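You operate a simulated robot arm through the tools that you are given. There is no shell and no other tool. Be economical: measure what you need, move in short steps, check, and stop when the job is done.

Carry out the task below with a simulated robot arm. There is one attempt and no reset: what you move stays moved.

TASK
Stack the tin marked "daisy" from the top of the packing table on top of the tin labelled "PEA".

It is judged by the outcome, as a careful person would: the job done as asked, and still so three seconds after it is handed in. It fails if anything else is knocked over, pushed out of place, dropped, spilled or broken.

THE ROBOT
A 7-joint arm with a two-finger parallel gripper, fixed in place. Base frame: the origin is at the foot of the arm, x ahead of it, y to its left, z up; the work surface is at about z = 800. Lengths are in mm, angles in degrees, forces in N, time in s.
With the tool pointing down near the work surface it reaches from about 300 to 700 mm from the base axis. Its first joint turns from -66.0 to 66.0 degrees. Payload 1.57 kg.
Tool frame: the origin (TCP) lies between the finger pads and is the grasp point; the fingertips stand 30 mm ahead of it; z points along the fingers, y is the line along which they close. The gripper opens to 110 mm. The fingers are 24 mm wide and 12 mm thick; the gripper's body (48 by 112 mm) begins 78 mm behind the TCP.
Orientation is told as [roll, pitch, yaw] about the base's x, y, z axes, in that order, counted from this pose: with the fingers straight down and closing along the base's y, the tool's x points along the base's -x, its y along +y and its z along -z.

THE INTERFACE
- The arm moves only by the tool send_rows. Its argument "targets" is a list of rows, each an object (a shift or turn left out is 0, a gripper value left out holds the last) with "claw": the finger opening in mm, from 0 to 110; "slide": the shift along the tool's x, y, z in units of 300 mm (1.0 is 300 mm), a list of three; "dr": the turn, a rotation vector about the tool's x, y, z in units of 180 degrees (1.0 is 180 degrees), a list of three. In form: [{"claw": claw, "slide": [dx, dy, dz], "dr": [ax, ay, az]}, ...]. A call has 1 to 8 rows; each row is the pose to reach, as a shift and turn from the pose commanded when the call began, along the tool's axes at that moment. A call with a number of a shift or a turn outside -1 to 1 is refused whole. A row lasts 0.2 s, in which the tool goes at most 50 mm and 8.6 degrees; a call with a longer step from one row to the next is refused whole, and so is a gripper value outside its range. A pose out of reach is approached as far as the arm can. The call stops where the force on the tool passes 40 N (or 10 N more than at its start, if that is more) or the arm is blocked; 0.2 s more then pass. The fingers move at their own pace (about 108 mm/s each) and stop on an object; they squeeze with about 34 N. The grip force told is the motor's: it shows also when the fingers shut on nothing. Time passes only in rows, and 0.2 s behind the last, so rows that repeat a pose let the fingers close. It gives the time, the measured TCP pose, the force on the tool (base axes), the opening and the grip force at its end, in the units of the frame above (readings bear some noise), and new pictures: "pictures" is both (left out), scene, wrist or none.
- Cameras (640 x 400 px; columns grow to the right, rows downward): "scene" is fixed at [156.6, -390.2, 1392.4]; the picture's right is [0.85, -0.53, 0.00], its down [-0.36, -0.57, -0.74] and it looks along [0.40, 0.63, -0.67] (base axes); focal length 364 px, centre (320, 200). "wrist" rides on the gripper at [-36, 0, -80] in the tool frame; the picture's right is [0.00, -1.00, 0.00], its down [0.97, 0.00, -0.24] and it looks along [0.24, 0.00, 0.97] (tool axes); focal length 218 px, centre (320, 200).
- point_at(camera, pixels): for up to 12 pixels [column, row] of the newest picture of that camera ("zoom" is the newest enlarged one), the place [x, y, z] in the base frame of the surface seen there, good to about 2 mm. No time passes.
- zoom(camera, box): a new picture of the part [left, top, right, bottom] of that camera's present view, enlarged. No time passes.
- sign_off(): hands the job in; it is judged then, once.

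Work in short steps. Measure before you move; look again where a grasp or a placing could have gone wrong, and mend it. You have 60 turns and 120 pictures in all, the two below and enlarged ones among them. Open the gripper and draw the arm clear of the work before you hand the job in, unless the task says otherwise; then end with one line.

The tools are called after "Emit:" by a JSON object that holds its "fn" and its "kwargs". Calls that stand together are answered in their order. send_rows: Moves the arm, as the interface text tells. Its arguments: {"type":"object","properties":{"targets":{"type":"array"},"pictures":{"type":"string","enum":["both","scene","wrist","none"]}},"required":["targets"]} The other tools are called the same way: point_at (camera, pixels) gives the place of the surface under pixels of a picture; zoom (camera, box) takes an enlarged picture of a part of a camera's view; sign_off () hands the job in.

At the start:

```text
time_s: 0.0
tool_pos: [417.2, 87.5, 1051.1]
tool_rot: [0.0, 0.0, 0.0]
ft_force: [0.0, 0.5, -0.2]
width: 110.1
grasp_force: 0.1
```

scene: 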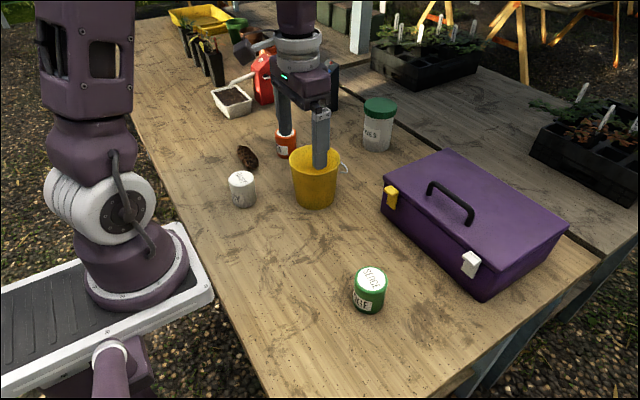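
wrist: 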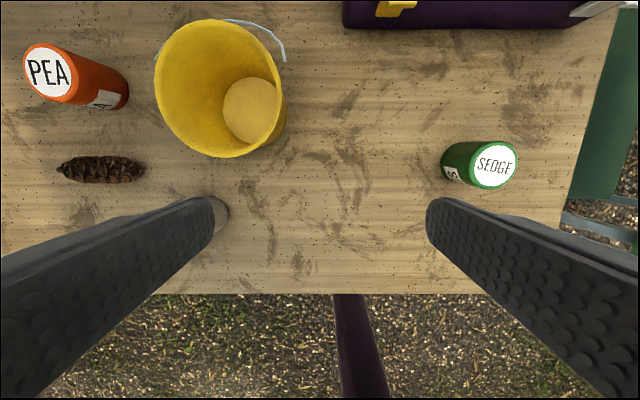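

The wrist view shows the orange PEA tin at (50,70) and a green SEDGE tin. The white tin at scene (241,188) and the jar at (378,123) are still unread, so I'll zoom in on them.

Emit:
{"fn": "zoom", "kwargs": {"camera": "scene", "box": [200, 110, 328, 220]}}

Emit:
{"fn": "zoom", "kwargs": {"camera": "scene", "box": [330, 80, 430, 160]}}

Emit:
{"fn": "zoom", "kwargs": {"camera": "scene", "box": [320, 250, 420, 330]}}

Emit:
{"fn": "zoom", "kwargs": {"camera": "scene", "box": [150, 0, 300, 120]}}

Emit:
{"fn": "point_at", "kwargs": {"camera": "scene", "pixels": [[241, 178], [241, 200], [230, 178], [252, 178], [283, 133], [284, 150], [315, 150], [260, 200], [370, 278], [247, 156]]}}

Emit:
{"fn": "point_at", "kwargs": {"camera": "wrist", "pixels": [[48, 72], [28, 72], [70, 72], [48, 48], [48, 98], [100, 170], [200, 30], [155, 80], [200, 150], [120, 90]]}}

```text
3.64 times, centred on (264, 165) of scene
```

zoom: 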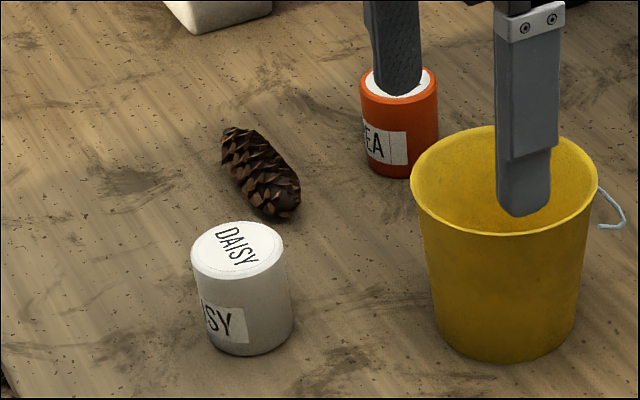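

```text
5.00 times, centred on (380, 120) of scene
```

zoom: 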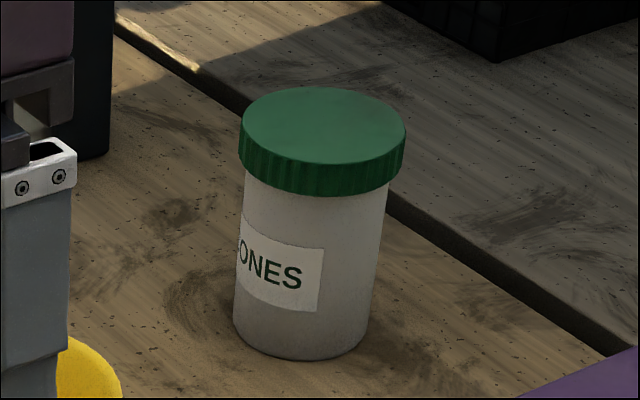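

```text
5.00 times, centred on (370, 290) of scene
```

zoom: 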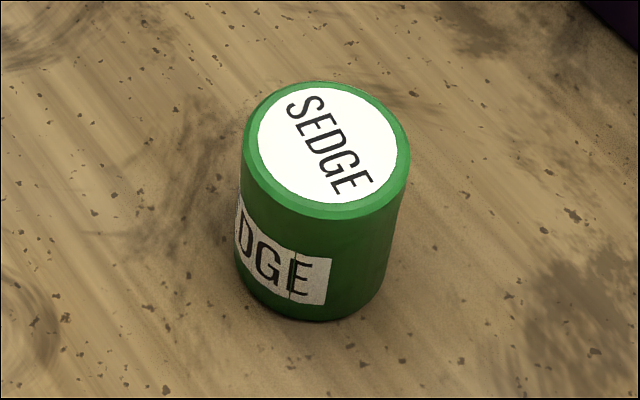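

```text
3.33 times, centred on (225, 60) of scene
```

zoom: 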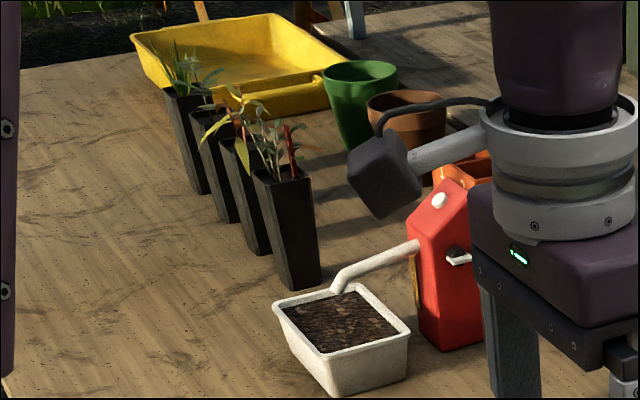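

```text
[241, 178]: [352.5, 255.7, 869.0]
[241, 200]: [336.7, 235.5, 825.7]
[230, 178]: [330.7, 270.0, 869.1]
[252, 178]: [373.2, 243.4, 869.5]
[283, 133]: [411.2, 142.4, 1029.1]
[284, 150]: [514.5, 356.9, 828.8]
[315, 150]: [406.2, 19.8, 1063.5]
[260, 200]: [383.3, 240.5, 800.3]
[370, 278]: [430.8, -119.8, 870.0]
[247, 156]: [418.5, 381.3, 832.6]
```

```text
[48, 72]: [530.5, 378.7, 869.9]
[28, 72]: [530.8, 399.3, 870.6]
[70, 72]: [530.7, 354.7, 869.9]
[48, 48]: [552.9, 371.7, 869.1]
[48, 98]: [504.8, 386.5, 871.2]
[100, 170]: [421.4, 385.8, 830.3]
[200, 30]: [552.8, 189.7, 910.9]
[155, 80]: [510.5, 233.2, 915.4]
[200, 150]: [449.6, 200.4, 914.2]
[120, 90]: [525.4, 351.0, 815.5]
```

DAISY is the white tin, with its top centre near (353,254,870). The PEA tin's top centre is near (529,378,870). I'll move above DAISY at the current height and measure again.

Emit:
{"fn": "send_rows", "kwargs": {"targets": [{"claw": 110, "slide": [0.053, 0.139, 0]}, {"slide": [0.107, 0.278, 0]}, {"slide": [0.16, 0.416, 0]}, {"slide": [0.213, 0.555, 0]}, {"slide": [0.213, 0.555, 0]}]}}

Emit:
{"fn": "point_at", "kwargs": {"camera": "scene", "pixels": [[283, 133], [285, 150], [262, 75], [268, 95], [233, 90], [245, 105]]}}

```text
time_s: 1.2
tool_pos: [352.7, 252.4, 1052.5]
tool_rot: [0.0, 0.0, 0.0]
ft_force: [-0.3, -0.2, -0.6]
width: 109.8
grasp_force: 0.1
```

scene: 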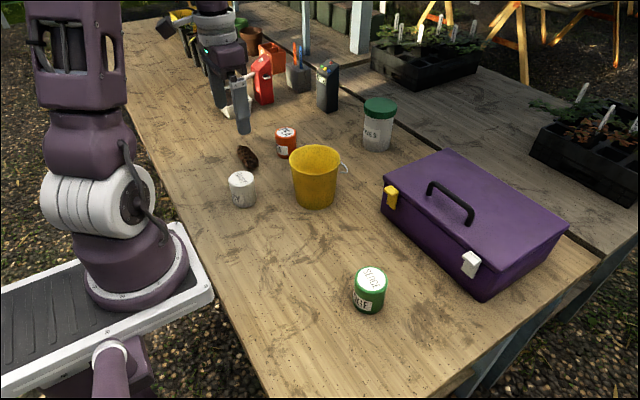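
wrist: 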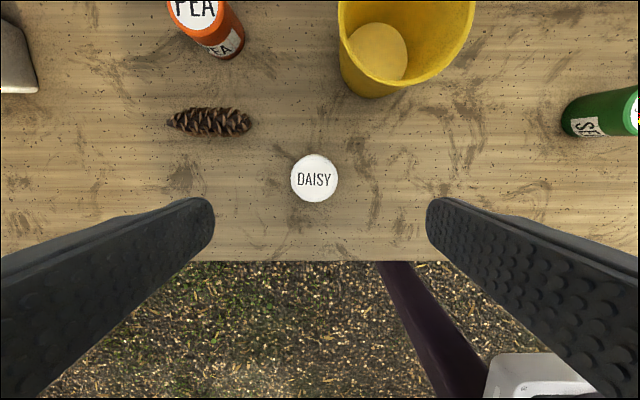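

```text
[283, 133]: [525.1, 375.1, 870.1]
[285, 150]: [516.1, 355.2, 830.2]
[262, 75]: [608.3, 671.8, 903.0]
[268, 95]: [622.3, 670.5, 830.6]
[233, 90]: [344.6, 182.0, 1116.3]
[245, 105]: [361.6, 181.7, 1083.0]
```

The wrist view shows DAISY's rim at columns 291–338 and rows 154–203. I'll measure the rim points, and zoom on PEA in the scene view.

Emit:
{"fn": "point_at", "kwargs": {"camera": "wrist", "pixels": [[293, 178], [336, 178], [315, 156], [315, 201], [315, 178]]}}

Emit:
{"fn": "zoom", "kwargs": {"camera": "scene", "box": [254, 115, 318, 155]}}

```text
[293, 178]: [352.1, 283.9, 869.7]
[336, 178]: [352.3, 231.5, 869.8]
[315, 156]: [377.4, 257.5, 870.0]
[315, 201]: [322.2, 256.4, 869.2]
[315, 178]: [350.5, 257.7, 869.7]
```

```text
10.00 times, centred on (286, 135) of scene
```

zoom: 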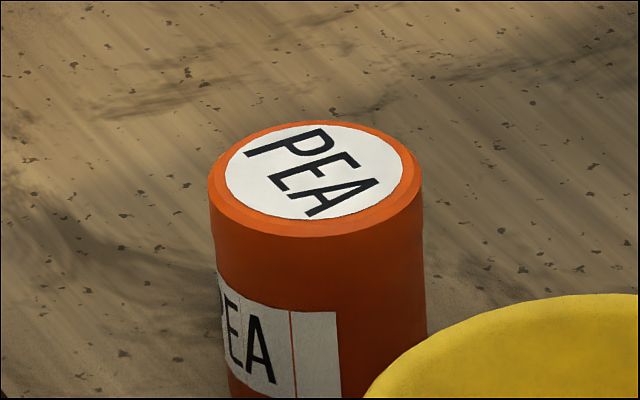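

DAISY's centre is at (350.3, 257.3). I'll descend to about z=842 with the fingers open, and measure PEA's rim in the zoom.

Emit:
{"fn": "point_at", "kwargs": {"camera": "zoom", "pixels": [[314, 176], [214, 180], [416, 176], [314, 126], [314, 230]]}}

Emit:
{"fn": "send_rows", "kwargs": {"targets": [{"claw": 110, "slide": [0.009, 0.014, 0.14]}, {"slide": [0.009, 0.014, 0.28]}, {"slide": [0.009, 0.014, 0.42]}, {"slide": [0.009, 0.014, 0.56]}, {"slide": [0.009, 0.014, 0.65]}, {"slide": [0.009, 0.014, 0.698]}, {"slide": [0.009, 0.014, 0.698]}]}}

```text
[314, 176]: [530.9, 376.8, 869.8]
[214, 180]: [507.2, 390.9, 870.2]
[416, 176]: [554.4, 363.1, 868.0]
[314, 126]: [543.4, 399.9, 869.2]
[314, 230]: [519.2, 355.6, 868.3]
```

```text
time_s: 2.8
tool_pos: [351.6, 259.8, 840.9]
tool_rot: [0.0, 0.1, 0.0]
ft_force: [-0.2, 0.0, 0.0]
width: 110.1
grasp_force: 0.1
```

scene: 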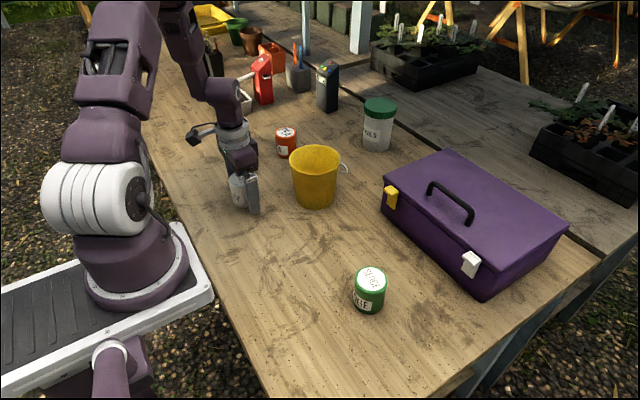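
wrist: 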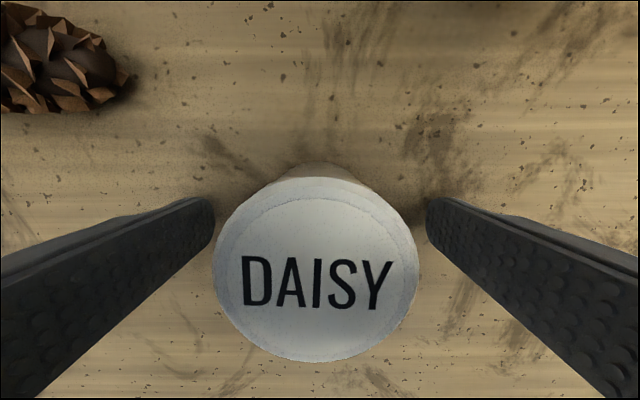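

DAISY sits between the fingers and slightly off-centre, which closing will correct. PEA's centre measures (531, 377). I'll close the gripper now.

Emit:
{"fn": "send_rows", "kwargs": {"targets": [{"claw": 40}, {"claw": 40}, {"claw": 40}, {"claw": 40}]}}

Emit:
{"fn": "point_at", "kwargs": {"camera": "wrist", "pixels": [[220, 270], [412, 270], [316, 183], [316, 356]]}}

```text
time_s: 3.8
tool_pos: [350.4, 258.6, 841.8]
tool_rot: [0.0, 0.0, 0.0]
ft_force: [-0.3, -1.7, -0.4]
width: 57.0
grasp_force: 33.9
```

scene: 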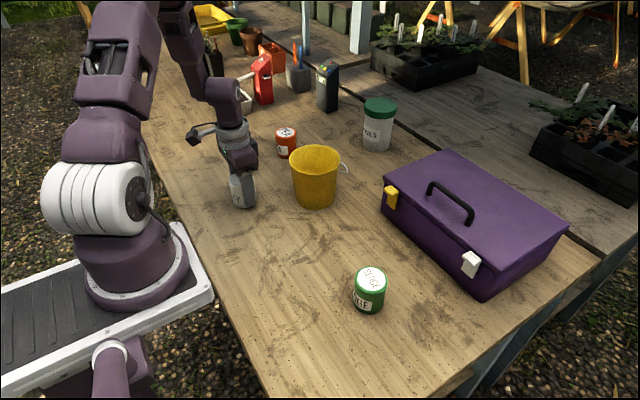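
wrist: 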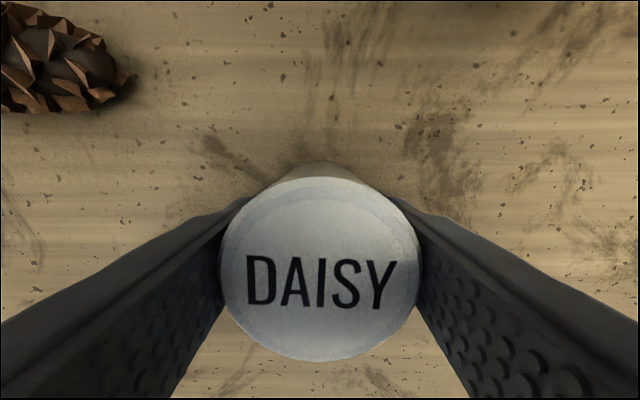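

```text
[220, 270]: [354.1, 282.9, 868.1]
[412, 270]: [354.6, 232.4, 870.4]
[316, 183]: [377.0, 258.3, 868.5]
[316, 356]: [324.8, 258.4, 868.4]
```

DAISY is gripped at 57 mm wide and centred on the TCP. I'll lift straight up 130 mm.

Emit:
{"fn": "send_rows", "kwargs": {"targets": [{"slide": [0, 0, -0.05]}, {"slide": [0, 0, -0.15]}, {"slide": [0, 0, -0.28]}, {"slide": [0, 0, -0.4]}, {"slide": [0, 0, -0.44]}, {"slide": [0, 0, -0.44]}]}}

```text
time_s: 5.2
tool_pos: [350.6, 257.5, 974.2]
tool_rot: [0.0, 0.0, 0.0]
ft_force: [-1.3, 0.6, -1.5]
width: 56.9
grasp_force: 34.3
```

scene: 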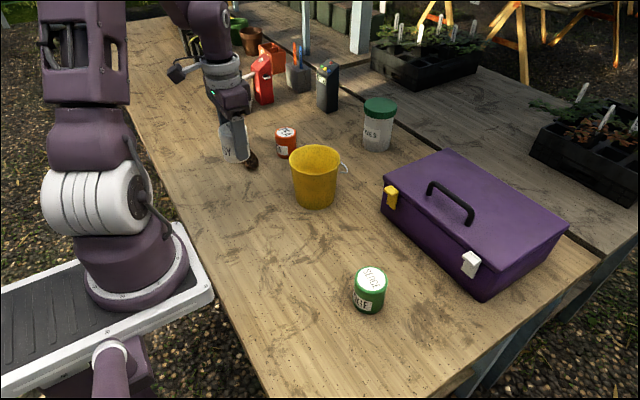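
wrist: 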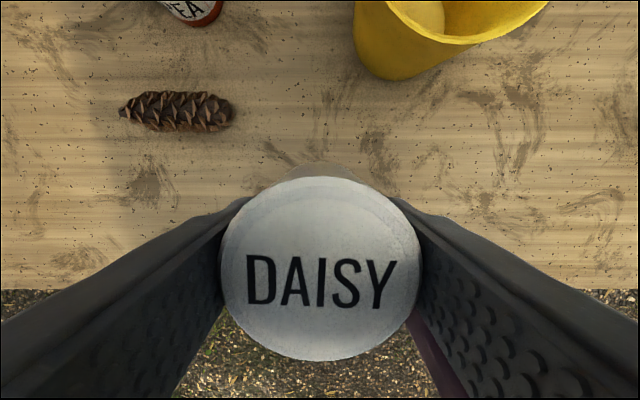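

The lift is clean. Next I'll travel by (+180, +119) to hover over PEA.

Emit:
{"fn": "send_rows", "kwargs": {"targets": [{"slide": [-0.06, 0.04, 0]}, {"slide": [-0.18, 0.119, 0]}, {"slide": [-0.3, 0.198, 0]}, {"slide": [-0.42, 0.277, 0]}, {"slide": [-0.54, 0.356, 0]}, {"slide": [-0.601, 0.397, 0]}, {"slide": [-0.601, 0.397, 0]}]}}

Emit:
{"fn": "zoom", "kwargs": {"camera": "scene", "box": [238, 80, 334, 160]}}

```text
time_s: 6.8
tool_pos: [533.0, 376.8, 972.9]
tool_rot: [0.0, 0.1, 0.0]
ft_force: [-0.2, 0.3, -1.5]
width: 57.2
grasp_force: 33.9
```

scene: 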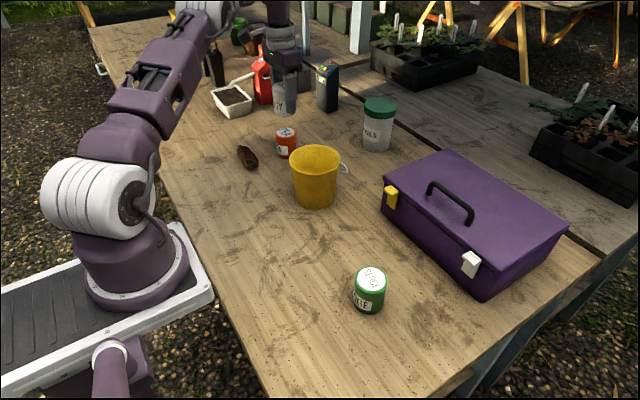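
wrist: 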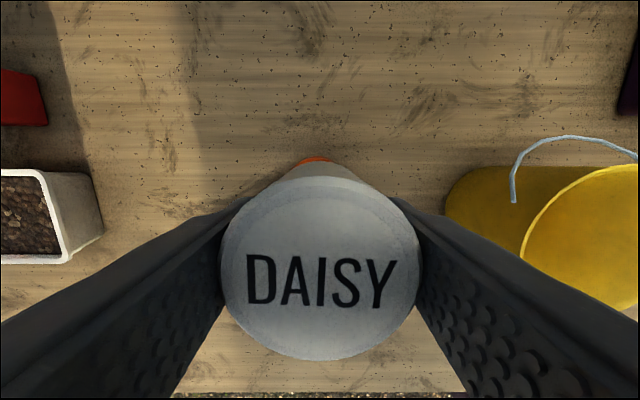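

```text
5.00 times, centred on (286, 120) of scene
```

zoom: 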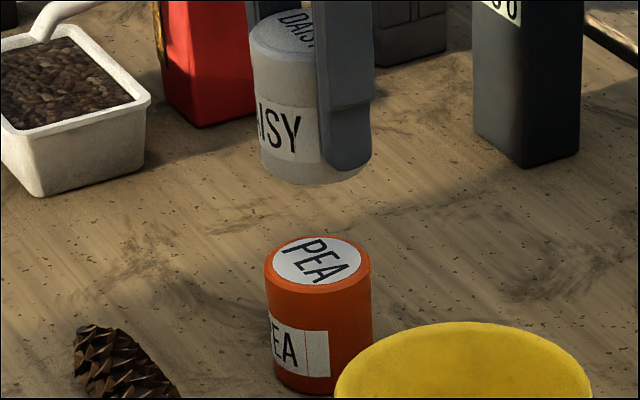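

DAISY hangs above PEA. I'll lower 45 mm, leaving about 15 mm of gap, and then check alignment.

Emit:
{"fn": "send_rows", "kwargs": {"targets": [{"slide": [0.003, 0, 0.07]}, {"slide": [0.003, 0, 0.13]}, {"slide": [0.003, 0, 0.155]}, {"slide": [0.003, 0, 0.155]}]}}

Emit:
{"fn": "zoom", "kwargs": {"camera": "scene", "box": [254, 105, 318, 165]}}

```text
time_s: 7.8
tool_pos: [529.7, 377.5, 927.8]
tool_rot: [0.0, 0.0, 0.0]
ft_force: [-0.7, -0.1, -1.7]
width: 57.1
grasp_force: 34.0
```

scene: 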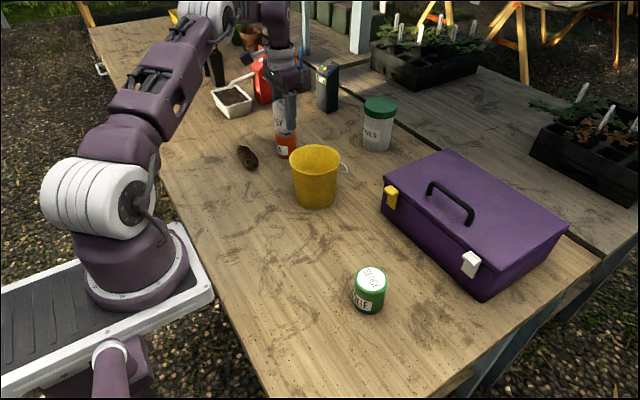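
wrist: 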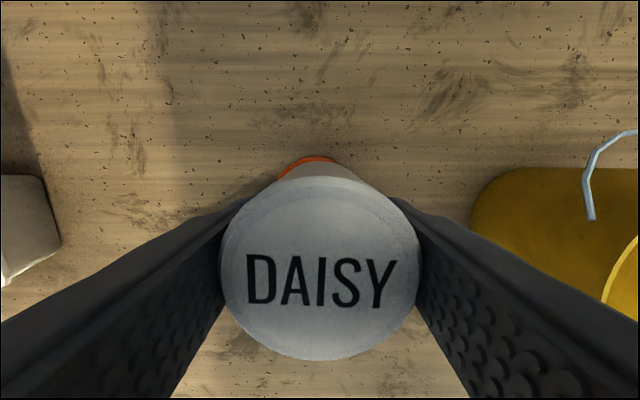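

```text
6.67 times, centred on (286, 135) of scene
```

zoom: 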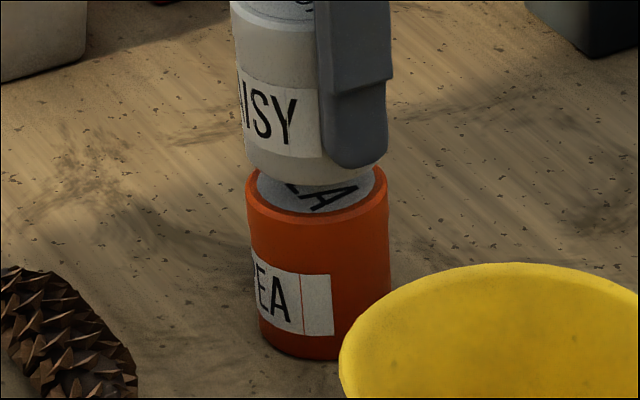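

The orange rim peeks out slightly to the left in the wrist view, around (308,160). I'll zoom in to measure the offset.

Emit:
{"fn": "zoom", "kwargs": {"camera": "wrist", "box": [256, 140, 384, 220]}}

Emit:
{"fn": "point_at", "kwargs": {"camera": "wrist", "pixels": [[284, 172], [290, 164], [300, 159], [310, 157], [320, 158], [330, 160]]}}

```text
5.00 times, centred on (320, 180) of wrist
```

zoom: 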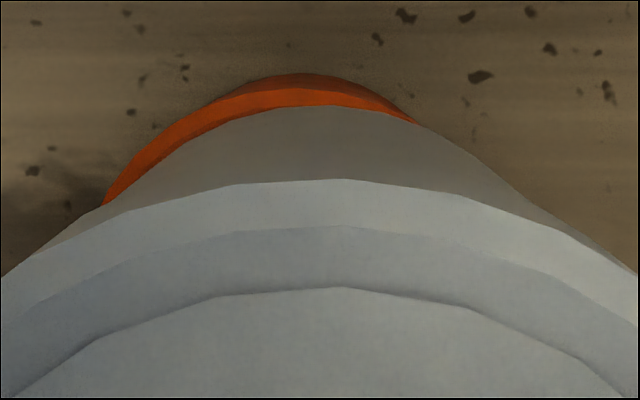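

```text
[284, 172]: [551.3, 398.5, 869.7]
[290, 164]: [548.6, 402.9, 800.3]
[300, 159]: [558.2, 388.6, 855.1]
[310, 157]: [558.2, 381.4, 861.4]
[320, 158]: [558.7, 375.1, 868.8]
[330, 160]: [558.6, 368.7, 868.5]
```

The rim fit puts PEA's centre about 1 mm further in x and 2 mm further in y than the TCP. I'll make that correction and lower to just above contact.

Emit:
{"fn": "send_rows", "kwargs": {"targets": [{"slide": [-0.003, 0.0065, 0]}, {"slide": [-0.003, 0.0065, 0.02]}, {"slide": [-0.003, 0.0065, 0.04]}, {"slide": [-0.003, 0.0065, 0.04]}]}}

Emit:
{"fn": "zoom", "kwargs": {"camera": "wrist", "box": [256, 140, 384, 220]}}

Emit:
{"fn": "zoom", "kwargs": {"camera": "scene", "box": [254, 105, 318, 165]}}

```text
time_s: 8.8
tool_pos: [531.2, 379.5, 915.8]
tool_rot: [0.0, -0.1, 0.0]
ft_force: [1.0, 0.3, -1.8]
width: 57.2
grasp_force: 33.8
```

scene: 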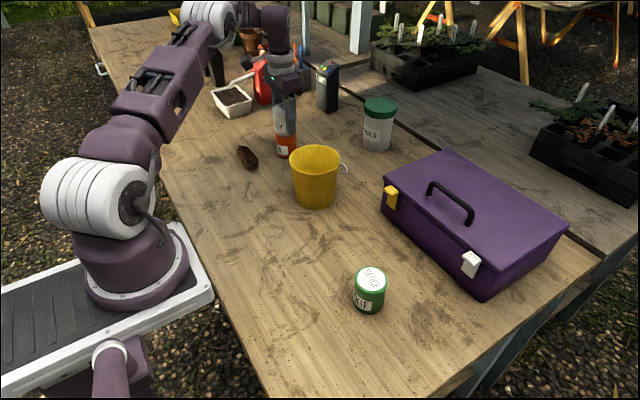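
wrist: 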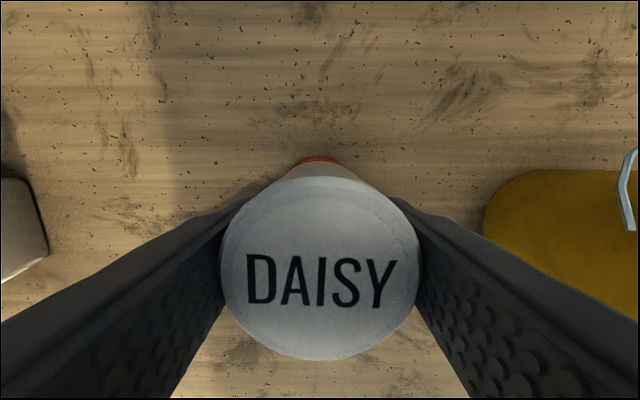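

```text
5.00 times, centred on (320, 180) of wrist
```

zoom: 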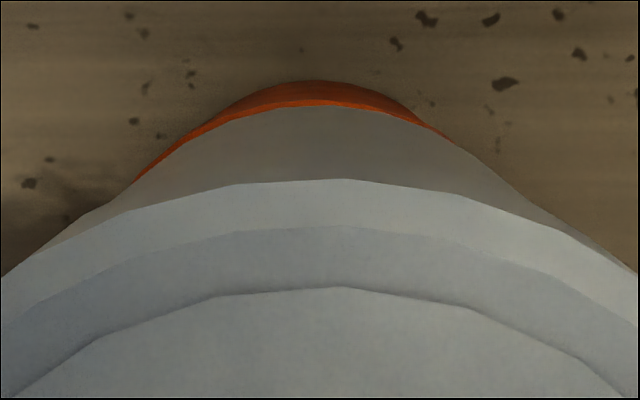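

```text
6.67 times, centred on (286, 135) of scene
```

zoom: 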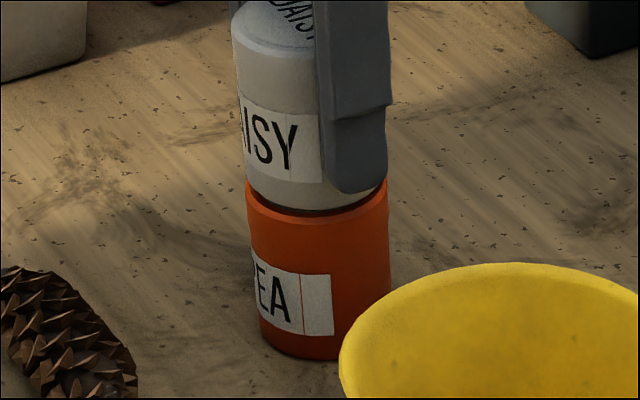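

Alignment is good, with the gap down to about 3 mm. I'll lower in 1 mm steps and watch the force.

Emit:
{"fn": "send_rows", "kwargs": {"targets": [{"slide": [0, 0.002, 0.005]}, {"slide": [0, 0.002, 0.009]}, {"slide": [0, 0.002, 0.012]}, {"slide": [0, 0.002, 0.012]}], "pictures": "none"}}

Emit:
{"fn": "zoom", "kwargs": {"camera": "scene", "box": [254, 105, 318, 165]}}

```text
time_s: 9.8
tool_pos: [531.3, 379.0, 912.8]
tool_rot: [0.0, -0.1, 0.0]
ft_force: [-1.7, 0.5, 3.7]
width: 56.9
grasp_force: 34.2
```

```text
6.67 times, centred on (286, 135) of scene
```

zoom: 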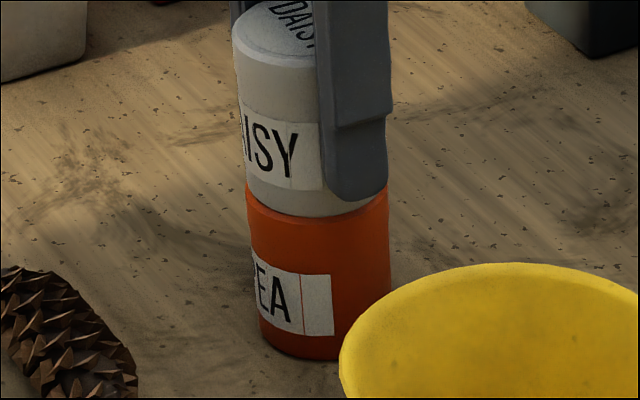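

The force changed from -1.8 to +3.7 N, so the tins are in contact. I'll open gently to 85 mm and hold.

Emit:
{"fn": "send_rows", "kwargs": {"targets": [{"claw": 59}, {"claw": 63}, {"claw": 72}, {"claw": 85}, {"claw": 85}]}}

```text
time_s: 11.0
tool_pos: [531.7, 379.1, 911.4]
tool_rot: [0.0, 0.0, 0.1]
ft_force: [1.0, -0.5, -0.4]
width: 84.9
grasp_force: 0.1
```

scene: 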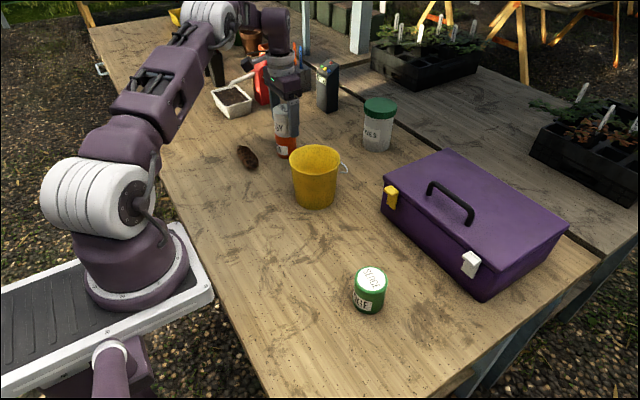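
wrist: 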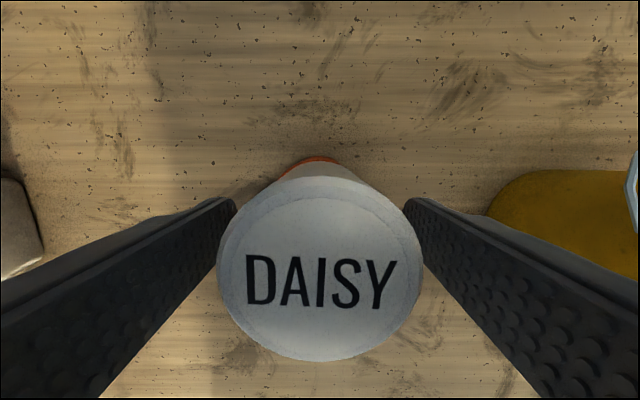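

The tin stands on its own with both fingers clear. I'll go straight up.

Emit:
{"fn": "send_rows", "kwargs": {"targets": [{"slide": [0, 0, -0.06]}, {"slide": [0, 0, -0.18]}, {"slide": [0, 0, -0.32]}, {"slide": [0, 0, -0.44]}, {"slide": [0, 0, -0.44]}]}}

```text
time_s: 12.2
tool_pos: [529.6, 379.1, 1043.1]
tool_rot: [0.0, 0.0, 0.0]
ft_force: [0.9, 0.6, 0.5]
width: 85.2
grasp_force: 0.0
```

scene: 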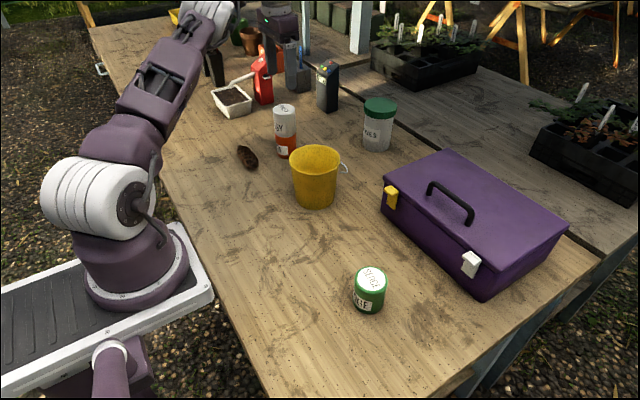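
wrist: 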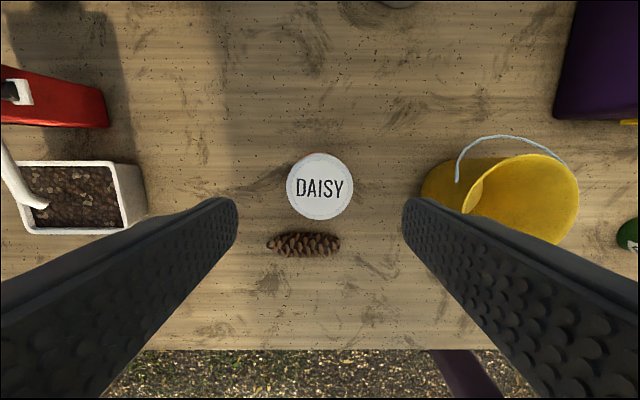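

The stack stands straight at scene (285,130). I'll draw the arm back toward the base at this height and check once more.

Emit:
{"fn": "send_rows", "kwargs": {"targets": [{"slide": [0.08, -0.12, -0.03]}, {"slide": [0.16, -0.24, -0.03]}, {"slide": [0.24, -0.36, -0.03]}, {"slide": [0.32, -0.48, -0.03]}, {"slide": [0.4, -0.6, -0.03]}, {"slide": [0.4, -0.6, -0.03]}], "pictures": "scene"}}

Emit:
{"fn": "zoom", "kwargs": {"camera": "scene", "box": [222, 80, 350, 180]}}

```text
time_s: 13.6
tool_pos: [530.2, 378.5, 1042.4]
tool_rot: [0.0, 0.0, 0.0]
ft_force: [-0.8, 0.3, -0.2]
width: 85.2
grasp_force: 0.1
out of reach, approached as far as the arm can: row 1, 2, 3, 4, 5, 6
```

scene: 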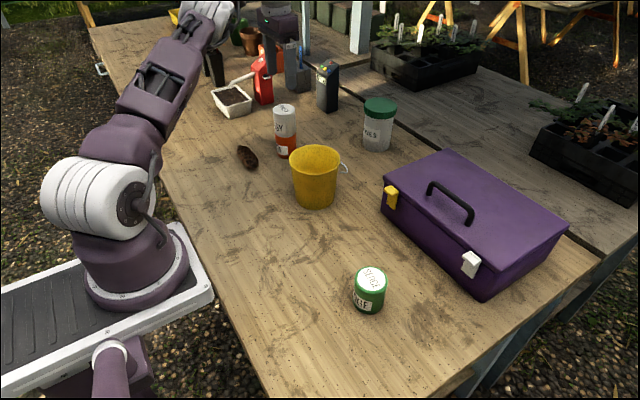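

```text
4.00 times, centred on (286, 130) of scene
```

zoom: 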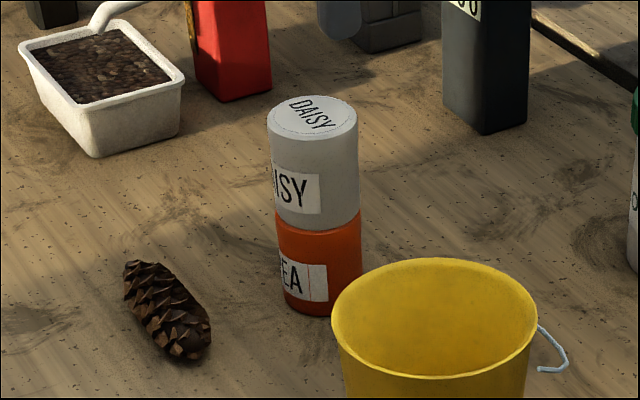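

The stack is upright. The last retreat was out of reach because of its upward part, so I'll repeat it level. The fingertips are 70 mm above the stack.

Emit:
{"fn": "send_rows", "kwargs": {"targets": [{"slide": [0.08, -0.12, 0]}, {"slide": [0.16, -0.24, 0]}, {"slide": [0.24, -0.36, 0]}, {"slide": [0.32, -0.48, 0]}, {"slide": [0.4, -0.6, 0]}, {"slide": [0.4, -0.6, 0]}], "pictures": "scene"}}

```text
time_s: 15.0
tool_pos: [529.4, 379.2, 1042.1]
tool_rot: [0.0, 0.0, -0.1]
ft_force: [-0.6, -0.3, -0.2]
width: 85.1
grasp_force: 0.1
out of reach, approached as far as the arm can: row 1, 2, 3, 4, 5, 6
```

scene: 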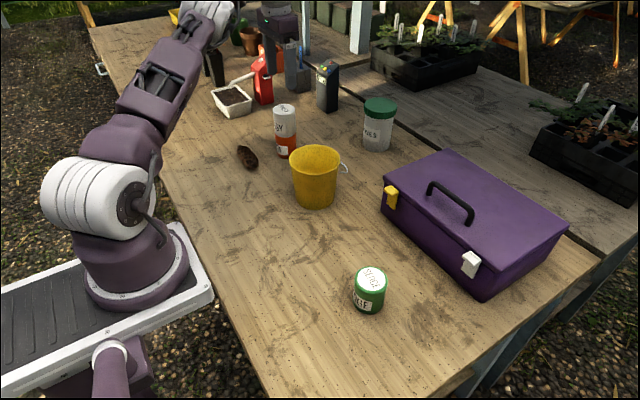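

The arm hasn't moved from 72 mm above the stack. I'll try one small step, straight toward the base.

Emit:
{"fn": "send_rows", "kwargs": {"targets": [{"slide": [0.05, 0, 0]}, {"slide": [0.05, 0, 0]}], "pictures": "none"}}

```text
time_s: 15.6
tool_pos: [512.8, 379.4, 1042.4]
tool_rot: [0.0, 0.1, -0.1]
ft_force: [-0.2, -0.1, 0.4]
width: 84.9
grasp_force: 0.2
```

That step worked, and the commanded pose matches the real one. I'll continue in steps of moderate size.

Emit:
{"fn": "send_rows", "kwargs": {"targets": [{"slide": [0.08, 0, 0]}, {"slide": [0.16, 0, 0]}, {"slide": [0.24, 0, 0]}, {"slide": [0.32, 0, 0]}, {"slide": [0.4, 0, 0]}, {"slide": [0.4, 0, 0]}], "pictures": "scene"}}

Emit:
{"fn": "zoom", "kwargs": {"camera": "scene", "box": [222, 80, 350, 180]}}

```text
time_s: 17.0
tool_pos: [390.9, 382.0, 1042.6]
tool_rot: [0.0, -0.1, 0.0]
ft_force: [0.2, 0.3, 0.9]
width: 84.8
grasp_force: 0.1
```

scene: 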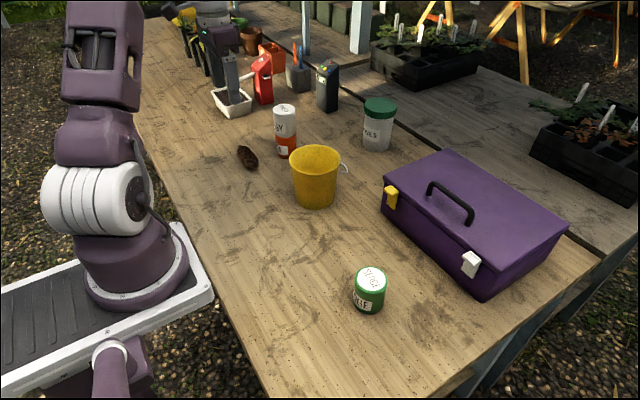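

```text
4.00 times, centred on (286, 130) of scene
```

zoom: 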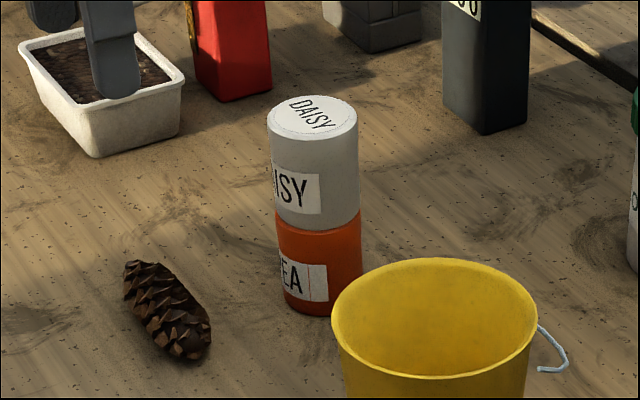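

The stack is stable, everything else is where it was, and the arm is clear, so I'm handing in.

Emit:
{"fn": "sign_off", "kwargs": {}}

```text
The job is handed in.
```

The DAISY tin is stacked upright on the PEA tin, nothing else was moved, and the arm is clear with the gripper open.
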